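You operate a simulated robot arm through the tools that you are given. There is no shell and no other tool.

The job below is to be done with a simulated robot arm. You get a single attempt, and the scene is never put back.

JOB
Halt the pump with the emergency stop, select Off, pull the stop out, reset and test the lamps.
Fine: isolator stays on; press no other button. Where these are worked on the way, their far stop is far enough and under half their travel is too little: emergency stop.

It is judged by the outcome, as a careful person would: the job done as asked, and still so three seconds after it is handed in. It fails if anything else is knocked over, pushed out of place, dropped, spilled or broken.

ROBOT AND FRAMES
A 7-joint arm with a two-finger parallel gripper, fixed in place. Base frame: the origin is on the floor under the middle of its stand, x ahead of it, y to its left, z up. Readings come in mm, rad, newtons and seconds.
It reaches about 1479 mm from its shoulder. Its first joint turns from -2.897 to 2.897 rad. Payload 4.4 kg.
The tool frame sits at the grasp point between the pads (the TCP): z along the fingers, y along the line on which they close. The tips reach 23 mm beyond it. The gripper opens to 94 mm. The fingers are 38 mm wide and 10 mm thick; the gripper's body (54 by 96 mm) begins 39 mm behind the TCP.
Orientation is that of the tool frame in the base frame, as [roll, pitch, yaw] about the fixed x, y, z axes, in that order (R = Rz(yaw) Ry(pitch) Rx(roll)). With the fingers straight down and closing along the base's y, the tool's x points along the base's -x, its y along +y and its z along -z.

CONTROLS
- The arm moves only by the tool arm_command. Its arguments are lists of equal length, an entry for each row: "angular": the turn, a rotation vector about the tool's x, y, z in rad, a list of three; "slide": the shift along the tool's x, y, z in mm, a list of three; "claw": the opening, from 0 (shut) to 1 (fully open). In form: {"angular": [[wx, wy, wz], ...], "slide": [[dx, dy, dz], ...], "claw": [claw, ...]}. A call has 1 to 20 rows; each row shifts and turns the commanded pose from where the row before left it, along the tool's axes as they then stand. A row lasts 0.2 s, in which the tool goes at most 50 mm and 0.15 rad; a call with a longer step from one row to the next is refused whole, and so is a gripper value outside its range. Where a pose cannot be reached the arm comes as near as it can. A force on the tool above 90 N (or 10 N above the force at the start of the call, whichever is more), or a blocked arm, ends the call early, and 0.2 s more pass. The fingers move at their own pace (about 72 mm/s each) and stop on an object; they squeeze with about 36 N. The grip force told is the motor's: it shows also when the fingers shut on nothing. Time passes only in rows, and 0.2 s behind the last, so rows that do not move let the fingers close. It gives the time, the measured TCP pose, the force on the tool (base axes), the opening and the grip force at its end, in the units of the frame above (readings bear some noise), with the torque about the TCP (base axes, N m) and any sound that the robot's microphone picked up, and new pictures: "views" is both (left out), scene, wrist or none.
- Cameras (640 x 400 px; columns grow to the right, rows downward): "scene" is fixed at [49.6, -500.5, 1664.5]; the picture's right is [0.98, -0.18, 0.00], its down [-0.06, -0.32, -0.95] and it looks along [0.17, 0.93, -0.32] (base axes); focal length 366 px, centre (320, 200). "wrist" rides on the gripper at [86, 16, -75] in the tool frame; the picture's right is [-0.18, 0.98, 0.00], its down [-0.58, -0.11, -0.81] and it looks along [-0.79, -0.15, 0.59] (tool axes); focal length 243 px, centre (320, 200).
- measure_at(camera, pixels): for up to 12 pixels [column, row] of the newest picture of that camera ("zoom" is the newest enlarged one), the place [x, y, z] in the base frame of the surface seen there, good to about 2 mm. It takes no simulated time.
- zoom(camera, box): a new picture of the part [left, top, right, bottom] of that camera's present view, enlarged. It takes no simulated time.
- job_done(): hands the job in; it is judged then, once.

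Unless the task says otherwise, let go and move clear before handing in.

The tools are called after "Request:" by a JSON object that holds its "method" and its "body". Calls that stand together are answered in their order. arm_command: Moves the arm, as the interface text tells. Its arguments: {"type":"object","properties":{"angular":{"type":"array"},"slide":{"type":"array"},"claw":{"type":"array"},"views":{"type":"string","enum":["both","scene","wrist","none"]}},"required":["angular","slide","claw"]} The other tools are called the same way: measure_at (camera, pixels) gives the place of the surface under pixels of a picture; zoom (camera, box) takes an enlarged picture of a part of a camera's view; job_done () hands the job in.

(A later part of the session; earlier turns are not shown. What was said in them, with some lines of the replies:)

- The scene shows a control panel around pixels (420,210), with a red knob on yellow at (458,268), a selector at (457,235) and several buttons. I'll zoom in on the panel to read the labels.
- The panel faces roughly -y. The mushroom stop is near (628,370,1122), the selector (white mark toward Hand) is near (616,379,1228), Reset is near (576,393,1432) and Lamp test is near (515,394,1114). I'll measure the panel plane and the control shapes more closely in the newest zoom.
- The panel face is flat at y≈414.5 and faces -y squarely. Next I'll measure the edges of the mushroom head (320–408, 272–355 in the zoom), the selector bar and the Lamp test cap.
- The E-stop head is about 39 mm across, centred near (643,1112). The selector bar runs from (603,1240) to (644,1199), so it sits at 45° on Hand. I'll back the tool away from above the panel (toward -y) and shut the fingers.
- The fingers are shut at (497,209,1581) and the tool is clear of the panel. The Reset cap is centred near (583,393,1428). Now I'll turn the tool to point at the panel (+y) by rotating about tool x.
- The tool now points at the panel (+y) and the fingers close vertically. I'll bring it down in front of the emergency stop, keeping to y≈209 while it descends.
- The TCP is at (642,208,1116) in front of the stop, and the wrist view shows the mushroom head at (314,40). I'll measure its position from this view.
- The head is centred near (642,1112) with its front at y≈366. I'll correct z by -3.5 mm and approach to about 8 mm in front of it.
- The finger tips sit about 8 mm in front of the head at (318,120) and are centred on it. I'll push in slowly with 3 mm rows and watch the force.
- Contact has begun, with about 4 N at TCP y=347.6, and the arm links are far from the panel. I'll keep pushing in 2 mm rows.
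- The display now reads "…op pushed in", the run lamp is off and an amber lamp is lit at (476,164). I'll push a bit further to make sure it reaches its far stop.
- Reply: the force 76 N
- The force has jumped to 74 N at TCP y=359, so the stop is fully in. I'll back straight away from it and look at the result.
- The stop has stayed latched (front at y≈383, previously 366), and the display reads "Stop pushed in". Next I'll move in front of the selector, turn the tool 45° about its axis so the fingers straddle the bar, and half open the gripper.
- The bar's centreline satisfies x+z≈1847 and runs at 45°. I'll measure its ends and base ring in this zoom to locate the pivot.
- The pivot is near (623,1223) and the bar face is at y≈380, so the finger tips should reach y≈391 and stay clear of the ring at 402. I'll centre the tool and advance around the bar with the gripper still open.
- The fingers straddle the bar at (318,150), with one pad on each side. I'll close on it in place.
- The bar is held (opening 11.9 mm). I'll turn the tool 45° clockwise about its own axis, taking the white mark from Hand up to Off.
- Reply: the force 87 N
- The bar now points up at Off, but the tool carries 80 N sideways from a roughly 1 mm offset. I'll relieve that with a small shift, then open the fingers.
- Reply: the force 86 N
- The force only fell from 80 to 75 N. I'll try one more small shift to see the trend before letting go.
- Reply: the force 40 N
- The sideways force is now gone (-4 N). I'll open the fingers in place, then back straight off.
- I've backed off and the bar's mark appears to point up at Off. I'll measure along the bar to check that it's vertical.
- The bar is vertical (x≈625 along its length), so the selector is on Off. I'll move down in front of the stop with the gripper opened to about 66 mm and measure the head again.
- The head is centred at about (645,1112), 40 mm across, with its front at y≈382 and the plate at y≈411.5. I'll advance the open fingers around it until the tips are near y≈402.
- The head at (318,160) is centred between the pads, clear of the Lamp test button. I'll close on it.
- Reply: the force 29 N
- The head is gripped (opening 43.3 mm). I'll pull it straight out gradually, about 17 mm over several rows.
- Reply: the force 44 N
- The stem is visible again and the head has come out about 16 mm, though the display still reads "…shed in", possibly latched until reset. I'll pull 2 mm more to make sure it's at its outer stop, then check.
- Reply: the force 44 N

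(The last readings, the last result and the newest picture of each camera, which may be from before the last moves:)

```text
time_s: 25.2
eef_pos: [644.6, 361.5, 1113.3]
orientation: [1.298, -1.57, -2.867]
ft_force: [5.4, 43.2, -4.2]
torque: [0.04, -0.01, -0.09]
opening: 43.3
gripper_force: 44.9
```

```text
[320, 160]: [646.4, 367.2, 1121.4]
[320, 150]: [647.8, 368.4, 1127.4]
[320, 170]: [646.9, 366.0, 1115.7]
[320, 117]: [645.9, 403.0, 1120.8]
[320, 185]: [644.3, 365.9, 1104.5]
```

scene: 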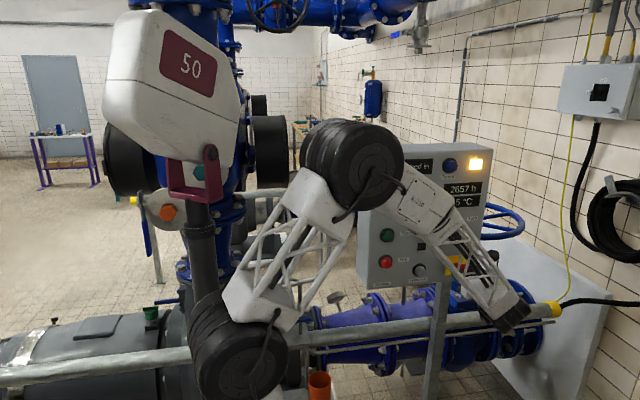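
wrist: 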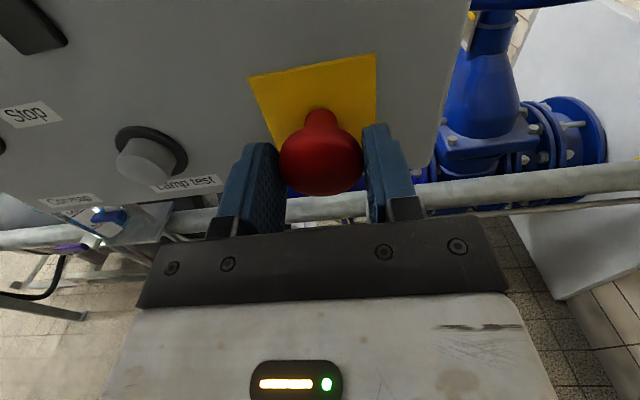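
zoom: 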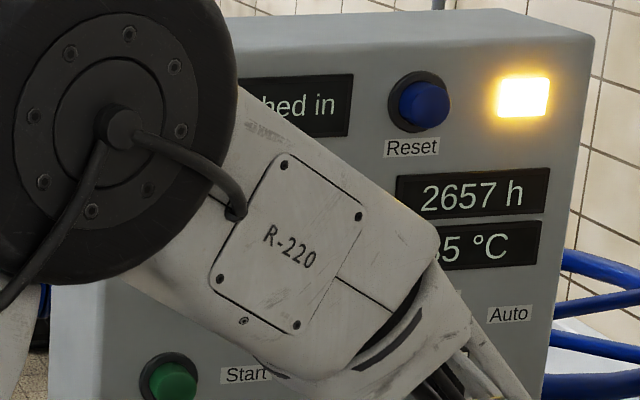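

The head front is back at y≈366, where it started, and the 43 N pull shows it's at its outer stop. I'll open the fingers and back off without touching it.

Request:
{"method": "arm_command", "body": {"angular": [[0, 0, 0], [0, 0, 0], [0, 0, 0], [0, 0, 0], [0, 0, 0], [0, 0, 0], [0, 0, 0]], "slide": [[0, 0, 0], [0, 0, 0], [0, 0, -20], [0, 0, -35], [0, 0, -40], [0, 0, -40], [0, 0, -5]], "claw": [0.7, 0.7, 0.7, 0.7, 0.7, 0.7, 0.7], "views": "both"}}

Request:
{"method": "zoom", "body": {"camera": "wrist", "box": [200, 0, 440, 150]}}

Request:
{"method": "measure_at", "body": {"camera": "wrist", "pixels": [[320, 40], [320, 50], [320, 30], [215, 65], [200, 65], [225, 65], [213, 50], [213, 80]]}}

```text
time_s: 26.8
eef_pos: [644.3, 220.4, 1112.6]
orientation: [0.789, -1.571, -2.358]
ft_force: [-0.1, -0.1, -0.4]
torque: [-0.01, -0.01, -0.01]
opening: 65.8
gripper_force: 0.0
```

scene: 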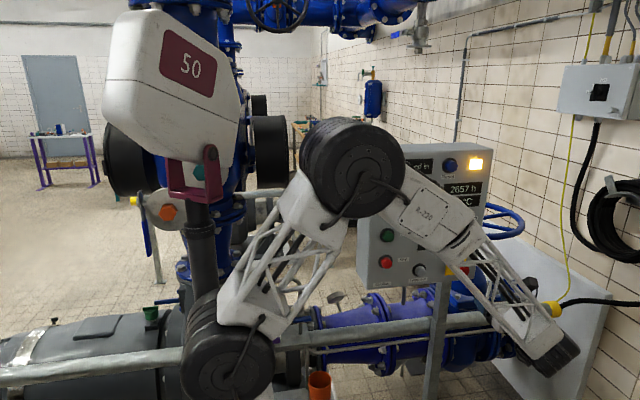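
wrist: 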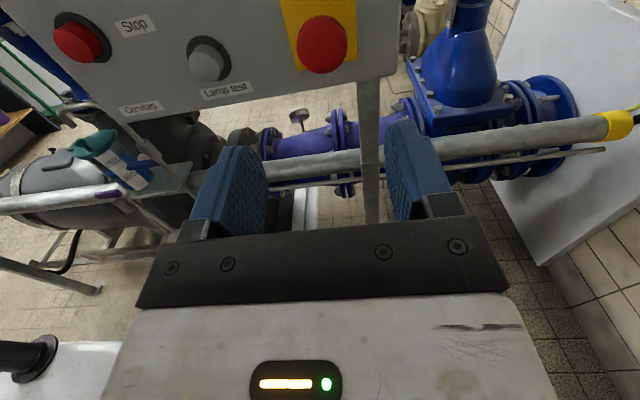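

```text
2.67 times, centred on (320, 75) of wrist
```

zoom: 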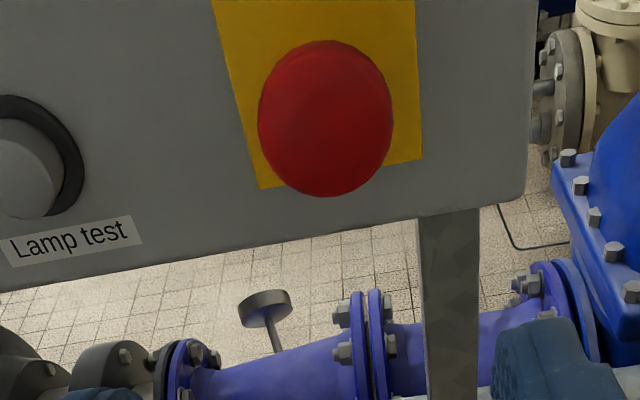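

```text
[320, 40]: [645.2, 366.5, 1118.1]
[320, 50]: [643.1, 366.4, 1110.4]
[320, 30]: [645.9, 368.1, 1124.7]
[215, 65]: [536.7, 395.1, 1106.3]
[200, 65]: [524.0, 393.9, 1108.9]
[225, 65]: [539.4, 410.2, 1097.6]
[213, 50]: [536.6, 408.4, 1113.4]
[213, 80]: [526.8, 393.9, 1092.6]
```

The stop stays out (front at y≈366). Next I'll close the fingers and move up in front of the Reset button at about (583,1428), staying well away from the panel.

Request:
{"method": "arm_command", "body": {"angular": [[0, 0, 0], [0, 0, 0], [0, 0, 0], [0, 0, 0], [0, 0, 0], [0, 0, 0], [0, 0, 0], [0, 0, 0]], "slide": [[39.4, -7.6, 0], [39.4, -7.6, 0], [39.4, -7.6, 0], [39.4, -7.6, 0], [39.4, -7.6, 0], [39.4, -7.6, 0], [39.4, -7.6, 0], [39.4, -7.6, 0]], "claw": [0.7, 0.5, 0.3, 0, 0, 0, 0, 0], "views": "both"}}

Request:
{"method": "zoom", "body": {"camera": "wrist", "box": [240, 0, 400, 100]}}

```text
time_s: 28.6
eef_pos: [584.0, 223.2, 1428.2]
orientation: [-1.867, -1.57, 0.294]
ft_force: [0.2, 0.6, -0.3]
torque: [0.04, 0.01, 0.0]
opening: 0.0
gripper_force: 36.0
```

scene: 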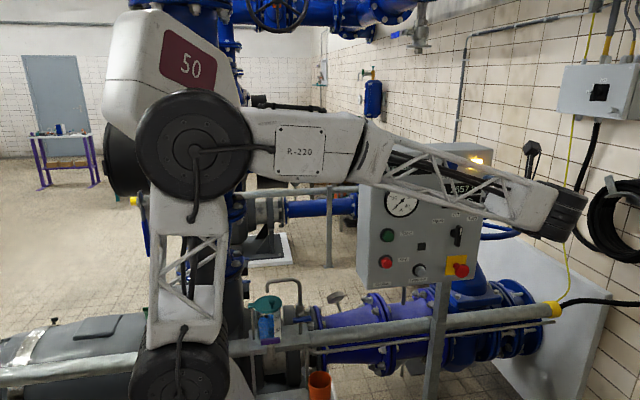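
wrist: 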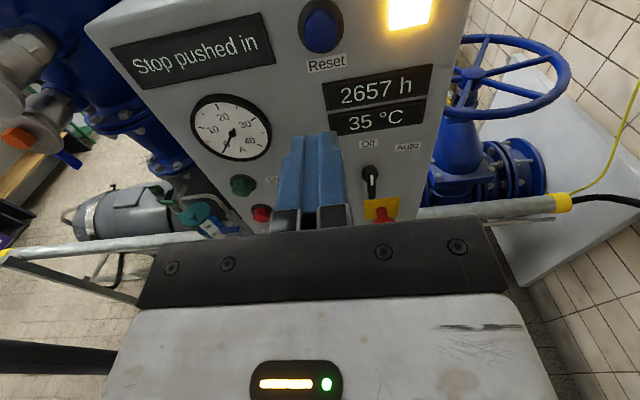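

```text
4.00 times, centred on (320, 50) of wrist
```

zoom: 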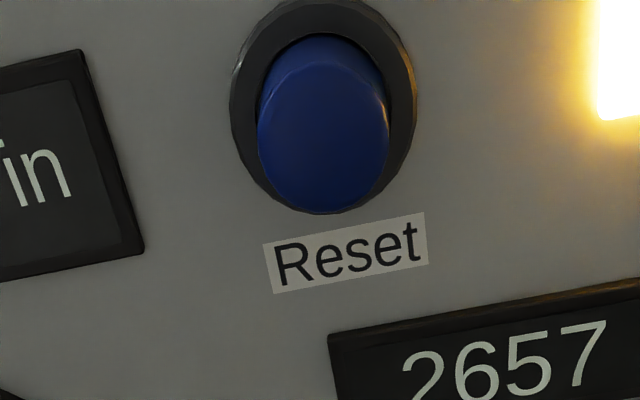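

From here the display still shows the latched "Stop pushed in" and the ammeter reads about 0. The Reset cap is at (320,30) in the wrist view, so I'll measure it.

Request:
{"method": "measure_at", "body": {"camera": "zoom", "pixels": [[264, 140], [382, 140], [322, 68], [322, 200], [322, 140], [240, 110], [408, 110]]}}

```text
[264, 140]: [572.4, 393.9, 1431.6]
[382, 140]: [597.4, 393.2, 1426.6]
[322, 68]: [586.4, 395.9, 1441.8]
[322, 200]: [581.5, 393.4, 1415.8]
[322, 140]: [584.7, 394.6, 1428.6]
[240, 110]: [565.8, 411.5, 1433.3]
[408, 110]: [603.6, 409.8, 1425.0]
```

The cap is centred at (585,1428) with its face at y≈393.5, and I'm already aligned to within 1 mm. I'll approach to about 8 mm in front of it.

Request:
{"method": "arm_command", "body": {"angular": [[0, 0, 0], [0, 0, 0], [0, 0, 0], [0, 0, 0]], "slide": [[0, 0.8, 35], [0, 0, 42], [0, 0, 40], [0, 0, 22]], "claw": [0, 0, 0, 0], "views": "wrist"}}

```text
time_s: 29.6
eef_pos: [585.0, 361.6, 1426.9]
orientation: [0.977, -1.57, -2.551]
ft_force: [0.1, 0.4, -0.5]
torque: [-0.01, 0.01, -0.02]
opening: 0.0
gripper_force: 36.2
```

wrist: 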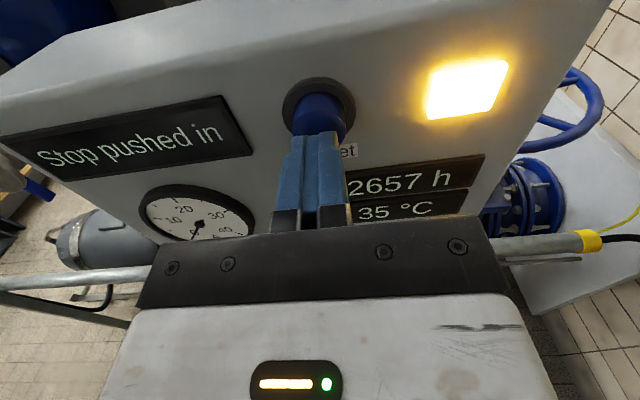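

The finger tips are about 8 mm in front of the Reset cap at (318,115). I'll press slowly in 2 mm rows.

Request:
{"method": "arm_command", "body": {"angular": [[0, 0, 0], [0, 0, 0], [0, 0, 0], [0, 0, 0], [0, 0, 0], [0, 0, 0]], "slide": [[0, 0, 3], [0, 0, 3], [0, 0, 2], [0, 0, 2], [0, 0, 2], [0, 0, 0]], "claw": [0, 0, 0, 0, 0, 0], "views": "wrist"}}

```text
time_s: 31.0
eef_pos: [584.7, 372.0, 1426.0]
orientation: [0.364, -1.569, -1.936]
ft_force: [0.9, -0.8, 0.1]
torque: [0.03, 0.0, 0.01]
opening: 0.0
gripper_force: 36.3
```

wrist: 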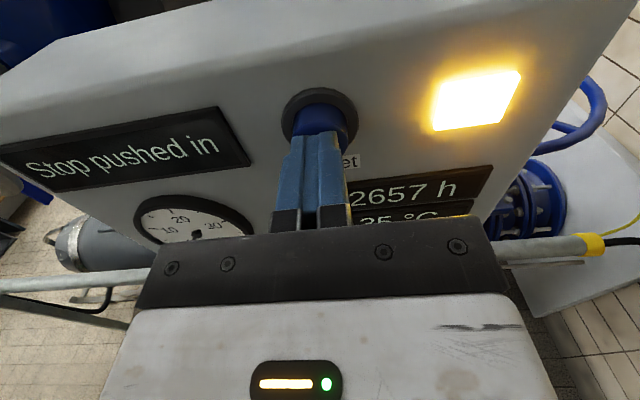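

There's barely any contact yet (about 1 N at TCP y=372). I'll keep pressing.

Request:
{"method": "arm_command", "body": {"angular": [[0, 0, 0], [0, 0, 0], [0, 0, 0], [0, 0, 0]], "slide": [[0, 0, 2], [0, 0, 2], [0, 0, 2], [0, 0, 0]], "claw": [0, 0, 0, 0], "views": "wrist"}}

```text
time_s: 32.0
eef_pos: [585.1, 379.7, 1426.0]
orientation: [0.418, -1.571, -1.988]
ft_force: [-1.5, -2.5, -0.9]
torque: [0.02, -0.01, 0.02]
opening: 0.3
gripper_force: 36.1
```

wrist: 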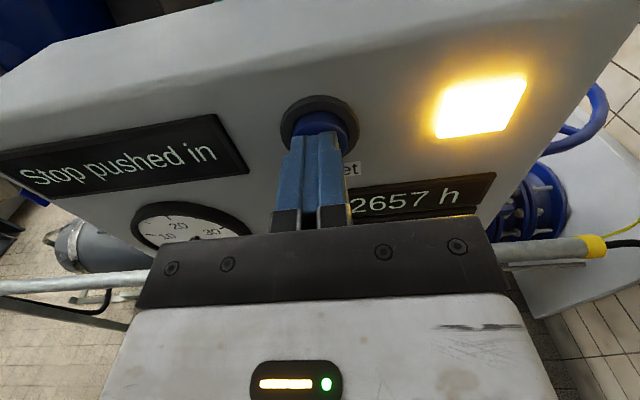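

The cap has moved in about 9 mm with little force and the display hasn't changed. I'll press further, watching for the tips nearing the bezel at y≈410.

Request:
{"method": "arm_command", "body": {"angular": [[0, 0, 0], [0, 0, 0], [0, 0, 0]], "slide": [[0, 0, 1.5], [0, 0, 1.5], [0, 0, 0]], "claw": [0, 0, 0], "views": "wrist"}}

```text
time_s: 32.8
eef_pos: [585.9, 380.1, 1428.5]
orientation: [-2.408, -1.57, 0.837]
ft_force: [0.7, -3.5, -1.9]
torque: [0.0, 0.01, 0.03]
opening: 0.1
gripper_force: 36.3
heard: click
```

wrist: 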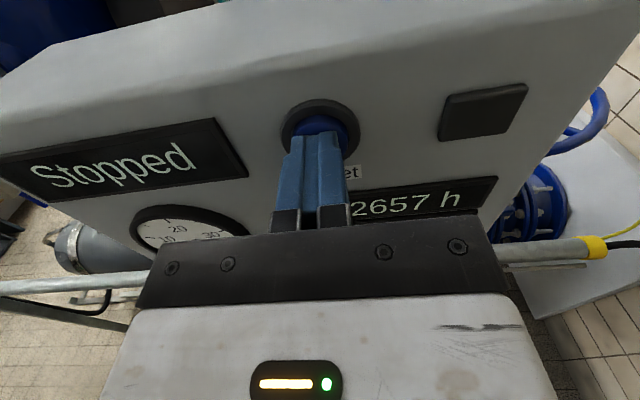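

A click was heard, the display now reads "Stopped" and the amber lamp is out, so the reset worked. I'll back off, then move down in front of Lamp test at about (525,1110).

Request:
{"method": "arm_command", "body": {"angular": [[0, 0, 0], [0, 0, 0], [0, 0, 0], [0, 0, 0], [0, 0, 0], [0, 0, 0], [0, 0, 0], [0, 0, 0], [0, 0, 0], [0, 0, 0], [0, 0, 0], [0, 0, 0]], "slide": [[0, 0, -15], [0, 0, -40], [0, 0, -45], [0, 0, -45], [-39.6, -7.5, 0], [-39.6, -7.5, 0], [-39.6, -7.5, 0], [-39.6, -7.5, 0], [-39.6, -7.5, 0], [-39.6, -7.5, 0], [-39.6, -7.5, 0], [-39.6, -7.5, 0]], "claw": [0, 0, 0, 0, 0, 0, 0, 0, 0, 0, 0, 0], "views": "both"}}

Request:
{"method": "zoom", "body": {"camera": "wrist", "box": [240, 0, 400, 100]}}

Request:
{"method": "zoom", "body": {"camera": "scene", "box": [350, 140, 500, 240]}}

```text
time_s: 35.4
eef_pos: [523.6, 237.7, 1110.4]
orientation: [-0.134, -1.57, -1.44]
ft_force: [0.1, -0.4, -0.4]
torque: [-0.02, 0.0, 0.0]
opening: 0.0
gripper_force: 36.1
```

scene: 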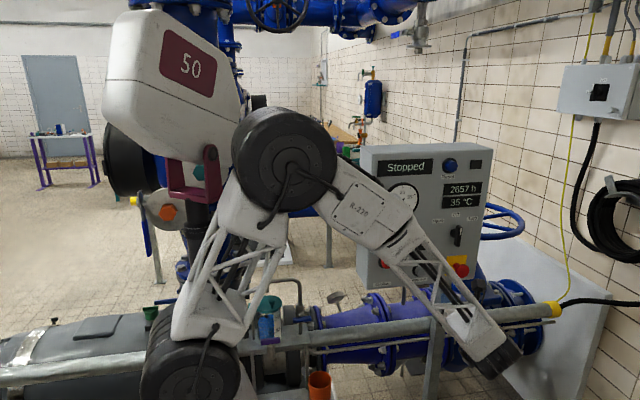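
wrist: 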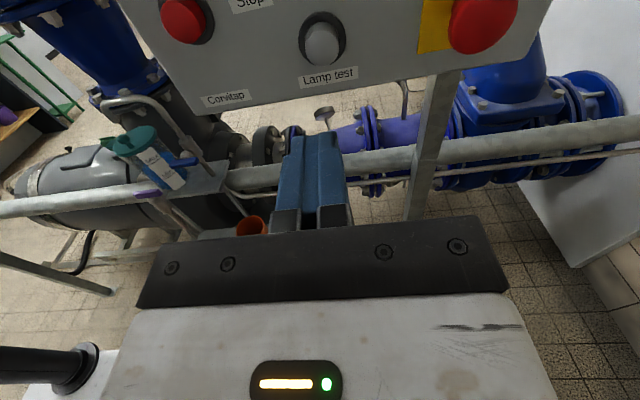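

```text
4.00 times, centred on (320, 50) of wrist
```

zoom: 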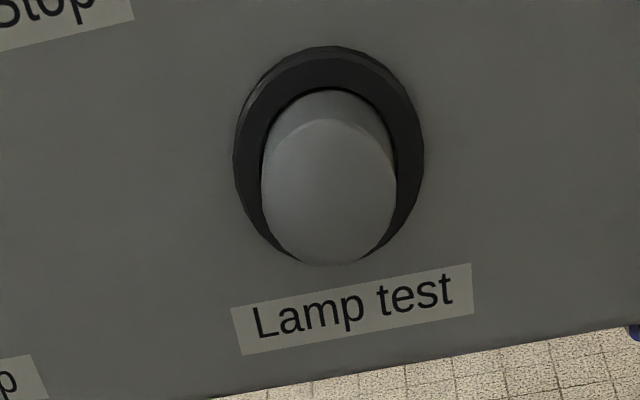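

```text
4.00 times, centred on (425, 190) of scene
```

zoom: 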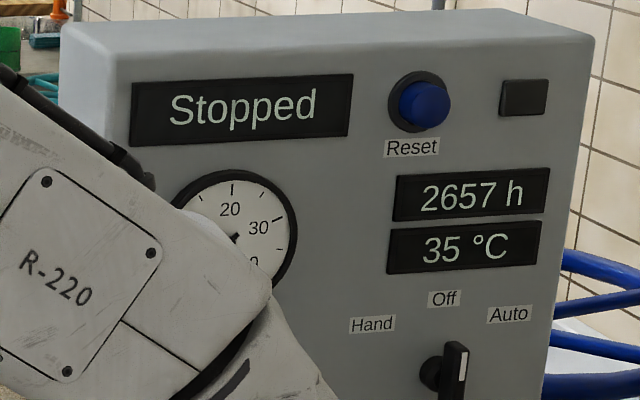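

The panel reads "Stopped" with the selector up at Off, and the Lamp test cap is at (322,45) in the wrist view. I'll measure the cap precisely.

Request:
{"method": "measure_at", "body": {"camera": "zoom", "pixels": [[430, 205]]}}

Request:
{"method": "measure_at", "body": {"camera": "wrist", "pixels": [[307, 46], [338, 46], [322, 31], [322, 64], [322, 47], [301, 38], [344, 38]]}}

```text
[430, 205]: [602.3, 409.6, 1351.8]
```

```text
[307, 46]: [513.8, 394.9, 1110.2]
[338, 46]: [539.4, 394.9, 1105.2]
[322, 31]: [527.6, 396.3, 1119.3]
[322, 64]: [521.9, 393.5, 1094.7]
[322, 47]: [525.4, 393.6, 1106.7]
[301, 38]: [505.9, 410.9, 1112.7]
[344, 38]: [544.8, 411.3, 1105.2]
```

The Lamp test cap is centred at (526,1107) with its face at y≈394. I'll correct by about 3 mm and approach to about 8 mm in front of it.

Request:
{"method": "arm_command", "body": {"angular": [[0, 0, 0], [0, 0, 0], [0, 0, 0], [0, 0, 0]], "slide": [[-2.8, 2, 30], [0, 0, 40], [0, 0, 35], [0, 0, 20]], "claw": [0, 0, 0, 0], "views": "wrist"}}

```text
time_s: 36.4
eef_pos: [528.7, 361.0, 1108.5]
orientation: [-2.414, -1.57, 0.843]
ft_force: [0.0, -0.2, -0.9]
torque: [0.01, 0.02, 0.01]
opening: 0.0
gripper_force: 36.1
```

wrist: 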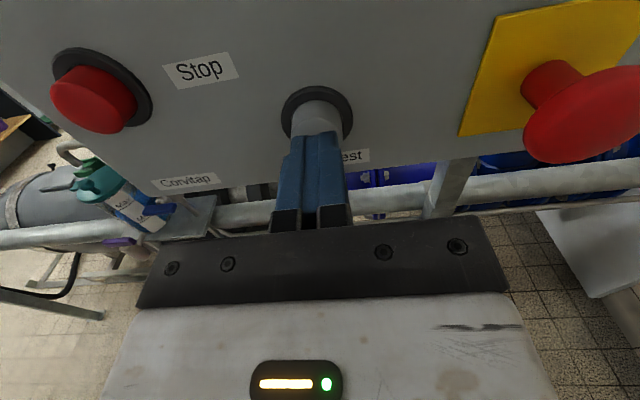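

I'm aligned about 10 mm off the cap. I'll press in steps, as with Reset, which clicked at about TCP y≈380–382.

Request:
{"method": "arm_command", "body": {"angular": [[0, 0, 0], [0, 0, 0], [0, 0, 0], [0, 0, 0], [0, 0, 0], [0, 0, 0], [0, 0, 0]], "slide": [[0, -0.8, 4], [0, 0, 4], [0, 0, 2], [0, 0, 2], [0, 0, 2], [0, 0, 2], [0, 0, 1]], "claw": [0, 0, 0, 0, 0, 0, 0], "views": "both"}}

```text
time_s: 38.0
eef_pos: [525.4, 376.0, 1107.8]
orientation: [1.012, -1.57, -2.585]
ft_force: [0.9, -1.7, -0.2]
torque: [0.0, -0.01, -0.04]
opening: 0.1
gripper_force: 35.9
```

scene: 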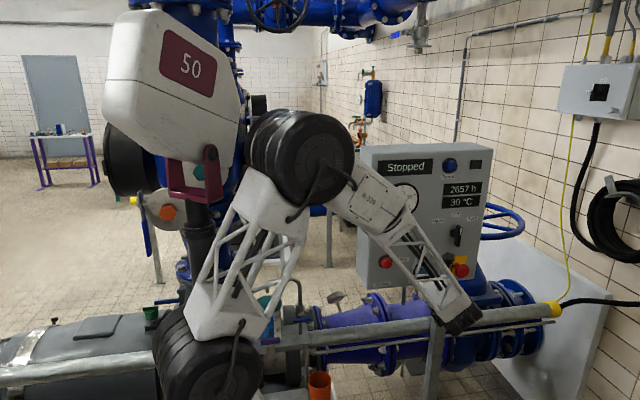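
wrist: 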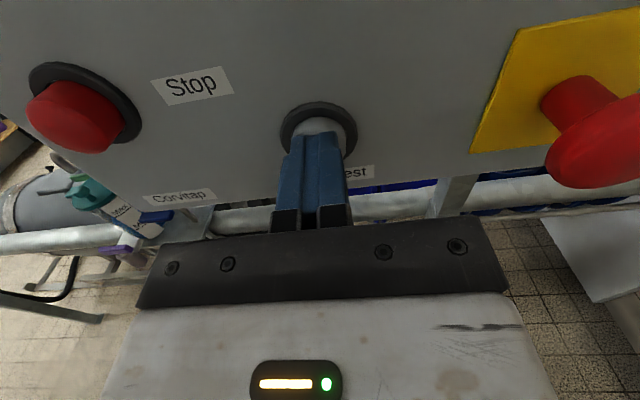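

The cap is partly in (TCP y=376, 1.7 N) and no lamps are lit yet. I'll press on in small steps.

Request:
{"method": "arm_command", "body": {"angular": [[0, 0, 0], [0, 0, 0], [0, 0, 0], [0, 0, 0]], "slide": [[0, 0, 1.5], [0, 0, 1.5], [0, 0, 1.5], [0, 0, 0.5]], "claw": [0, 0, 0, 0], "views": "both"}}

```text
time_s: 39.0
eef_pos: [526.7, 381.6, 1107.4]
orientation: [-2.521, -1.57, 0.948]
ft_force: [0.9, -3.9, -2.3]
torque: [-0.04, 0.0, -0.01]
opening: 0.0
gripper_force: 35.7
heard: click
```

scene: 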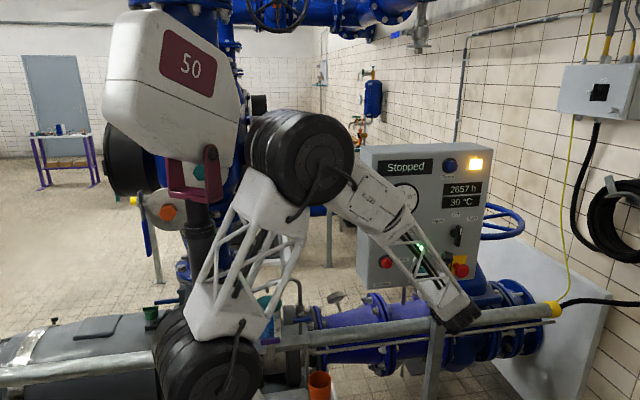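
wrist: 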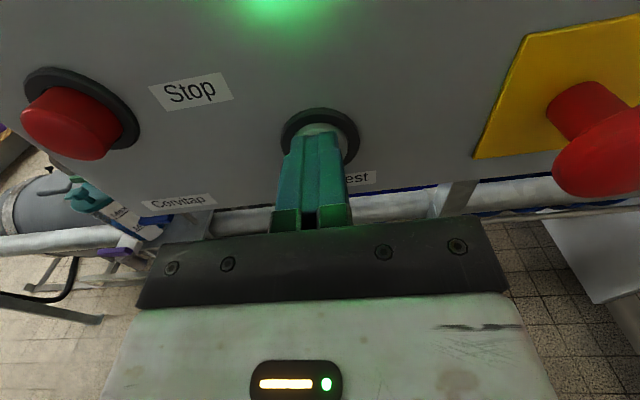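

A click was heard and both lamps are lit: green at (420,246) and amber at (476,164). I'll hold for a second, then back straight off.

Request:
{"method": "arm_command", "body": {"angular": [[0, 0, 0], [0, 0, 0], [0, 0, 0], [0, 0, 0], [0, 0, 0], [0, 0, 0], [0, 0, 0], [0, 0, 0], [0, 0, 0], [0, 0, 0]], "slide": [[0, 0, 0], [0, 0, 0], [0, 0, 0], [0, 0, 0], [0, 0, 0], [0, 0, -15], [0, 0, -40], [0, 0, -45], [0, 0, -45], [0, 0, -20]], "claw": [0, 0, 0, 0, 0, 0, 0, 0, 0, 0], "views": "both"}}

Request:
{"method": "zoom", "body": {"camera": "scene", "box": [350, 140, 500, 290]}}

Request:
{"method": "zoom", "body": {"camera": "scene", "box": [540, 50, 640, 130]}}

```text
time_s: 41.2
eef_pos: [526.7, 217.8, 1109.9]
orientation: [-0.544, -1.571, -1.027]
ft_force: [-0.9, -1.1, -0.7]
torque: [0.03, 0.0, -0.04]
opening: 0.0
gripper_force: 36.1
```

scene: 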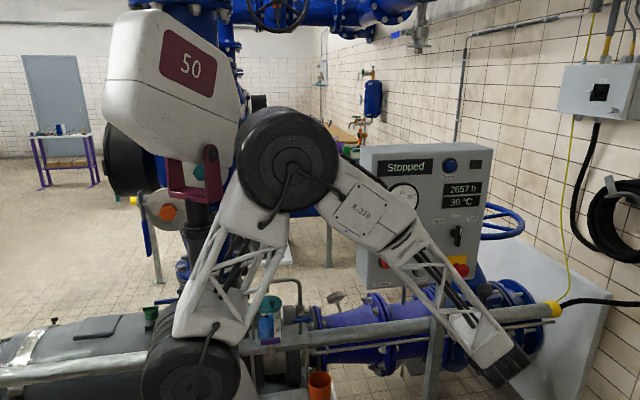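
wrist: 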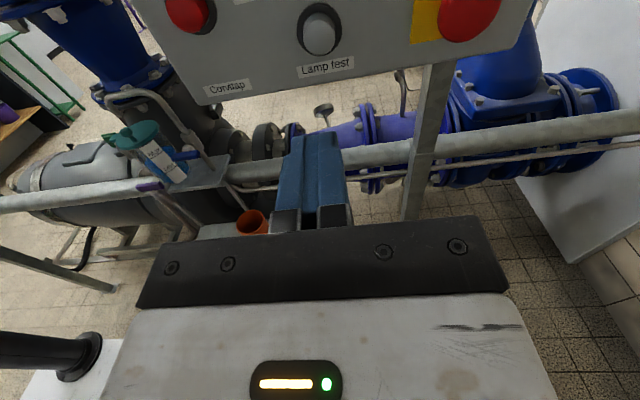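

```text
2.67 times, centred on (425, 215) of scene
```

zoom: 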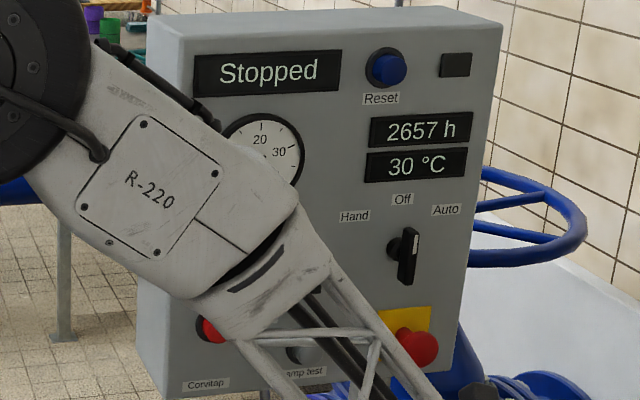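

```text
5.00 times, centred on (590, 90) of scene
```

zoom: 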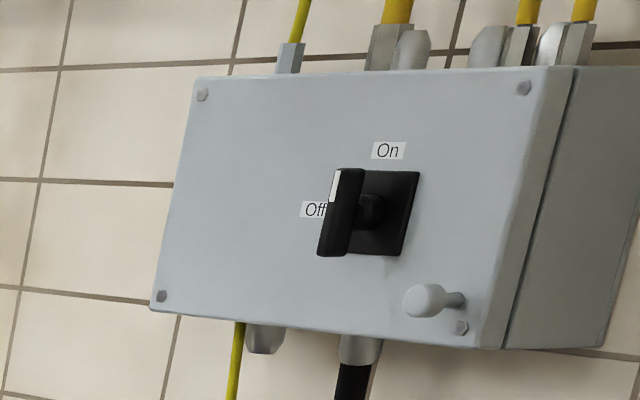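

Everything matches the job: the display reads "Stopped", the selector is vertical at Off, the stop is out at (459,270), the lamps went dark after the test and the isolator handle still points to On. The tool is about 150 mm clear of the panel with nothing in the gripper, so I'm handing in.

Request:
{"method": "job_done", "body": {}}

```text
The job is handed in.
```

The pump is stopped and the whole sequence was done in the order you asked; the job has been handed in, though I haven't seen the judgement.

| Step | What happened |
|---|---|
| **Emergency stop** | I pushed it fully in to its far stop, about 16 mm. The run lamp went out and the display changed to "Stop pushed in". |
| **Selector** | I turned it from Hand to Off. It measured vertical afterwards. |
| **Stop pulled out** | It came back to its original position and stayed there. |
| **Reset** | I pressed it once and it clicked. The display changed to "Stopped" and the amber lamp went out. |
| **Lamp test** | I pressed and held it for about a second. The green and amber lamps both lit, then went dark on release. |

The isolator still points to On and I pressed no other buttons. I saw nothing knocked or moved out of place. The arm was about 150 mm clear of the panel, holding nothing, when I handed in.
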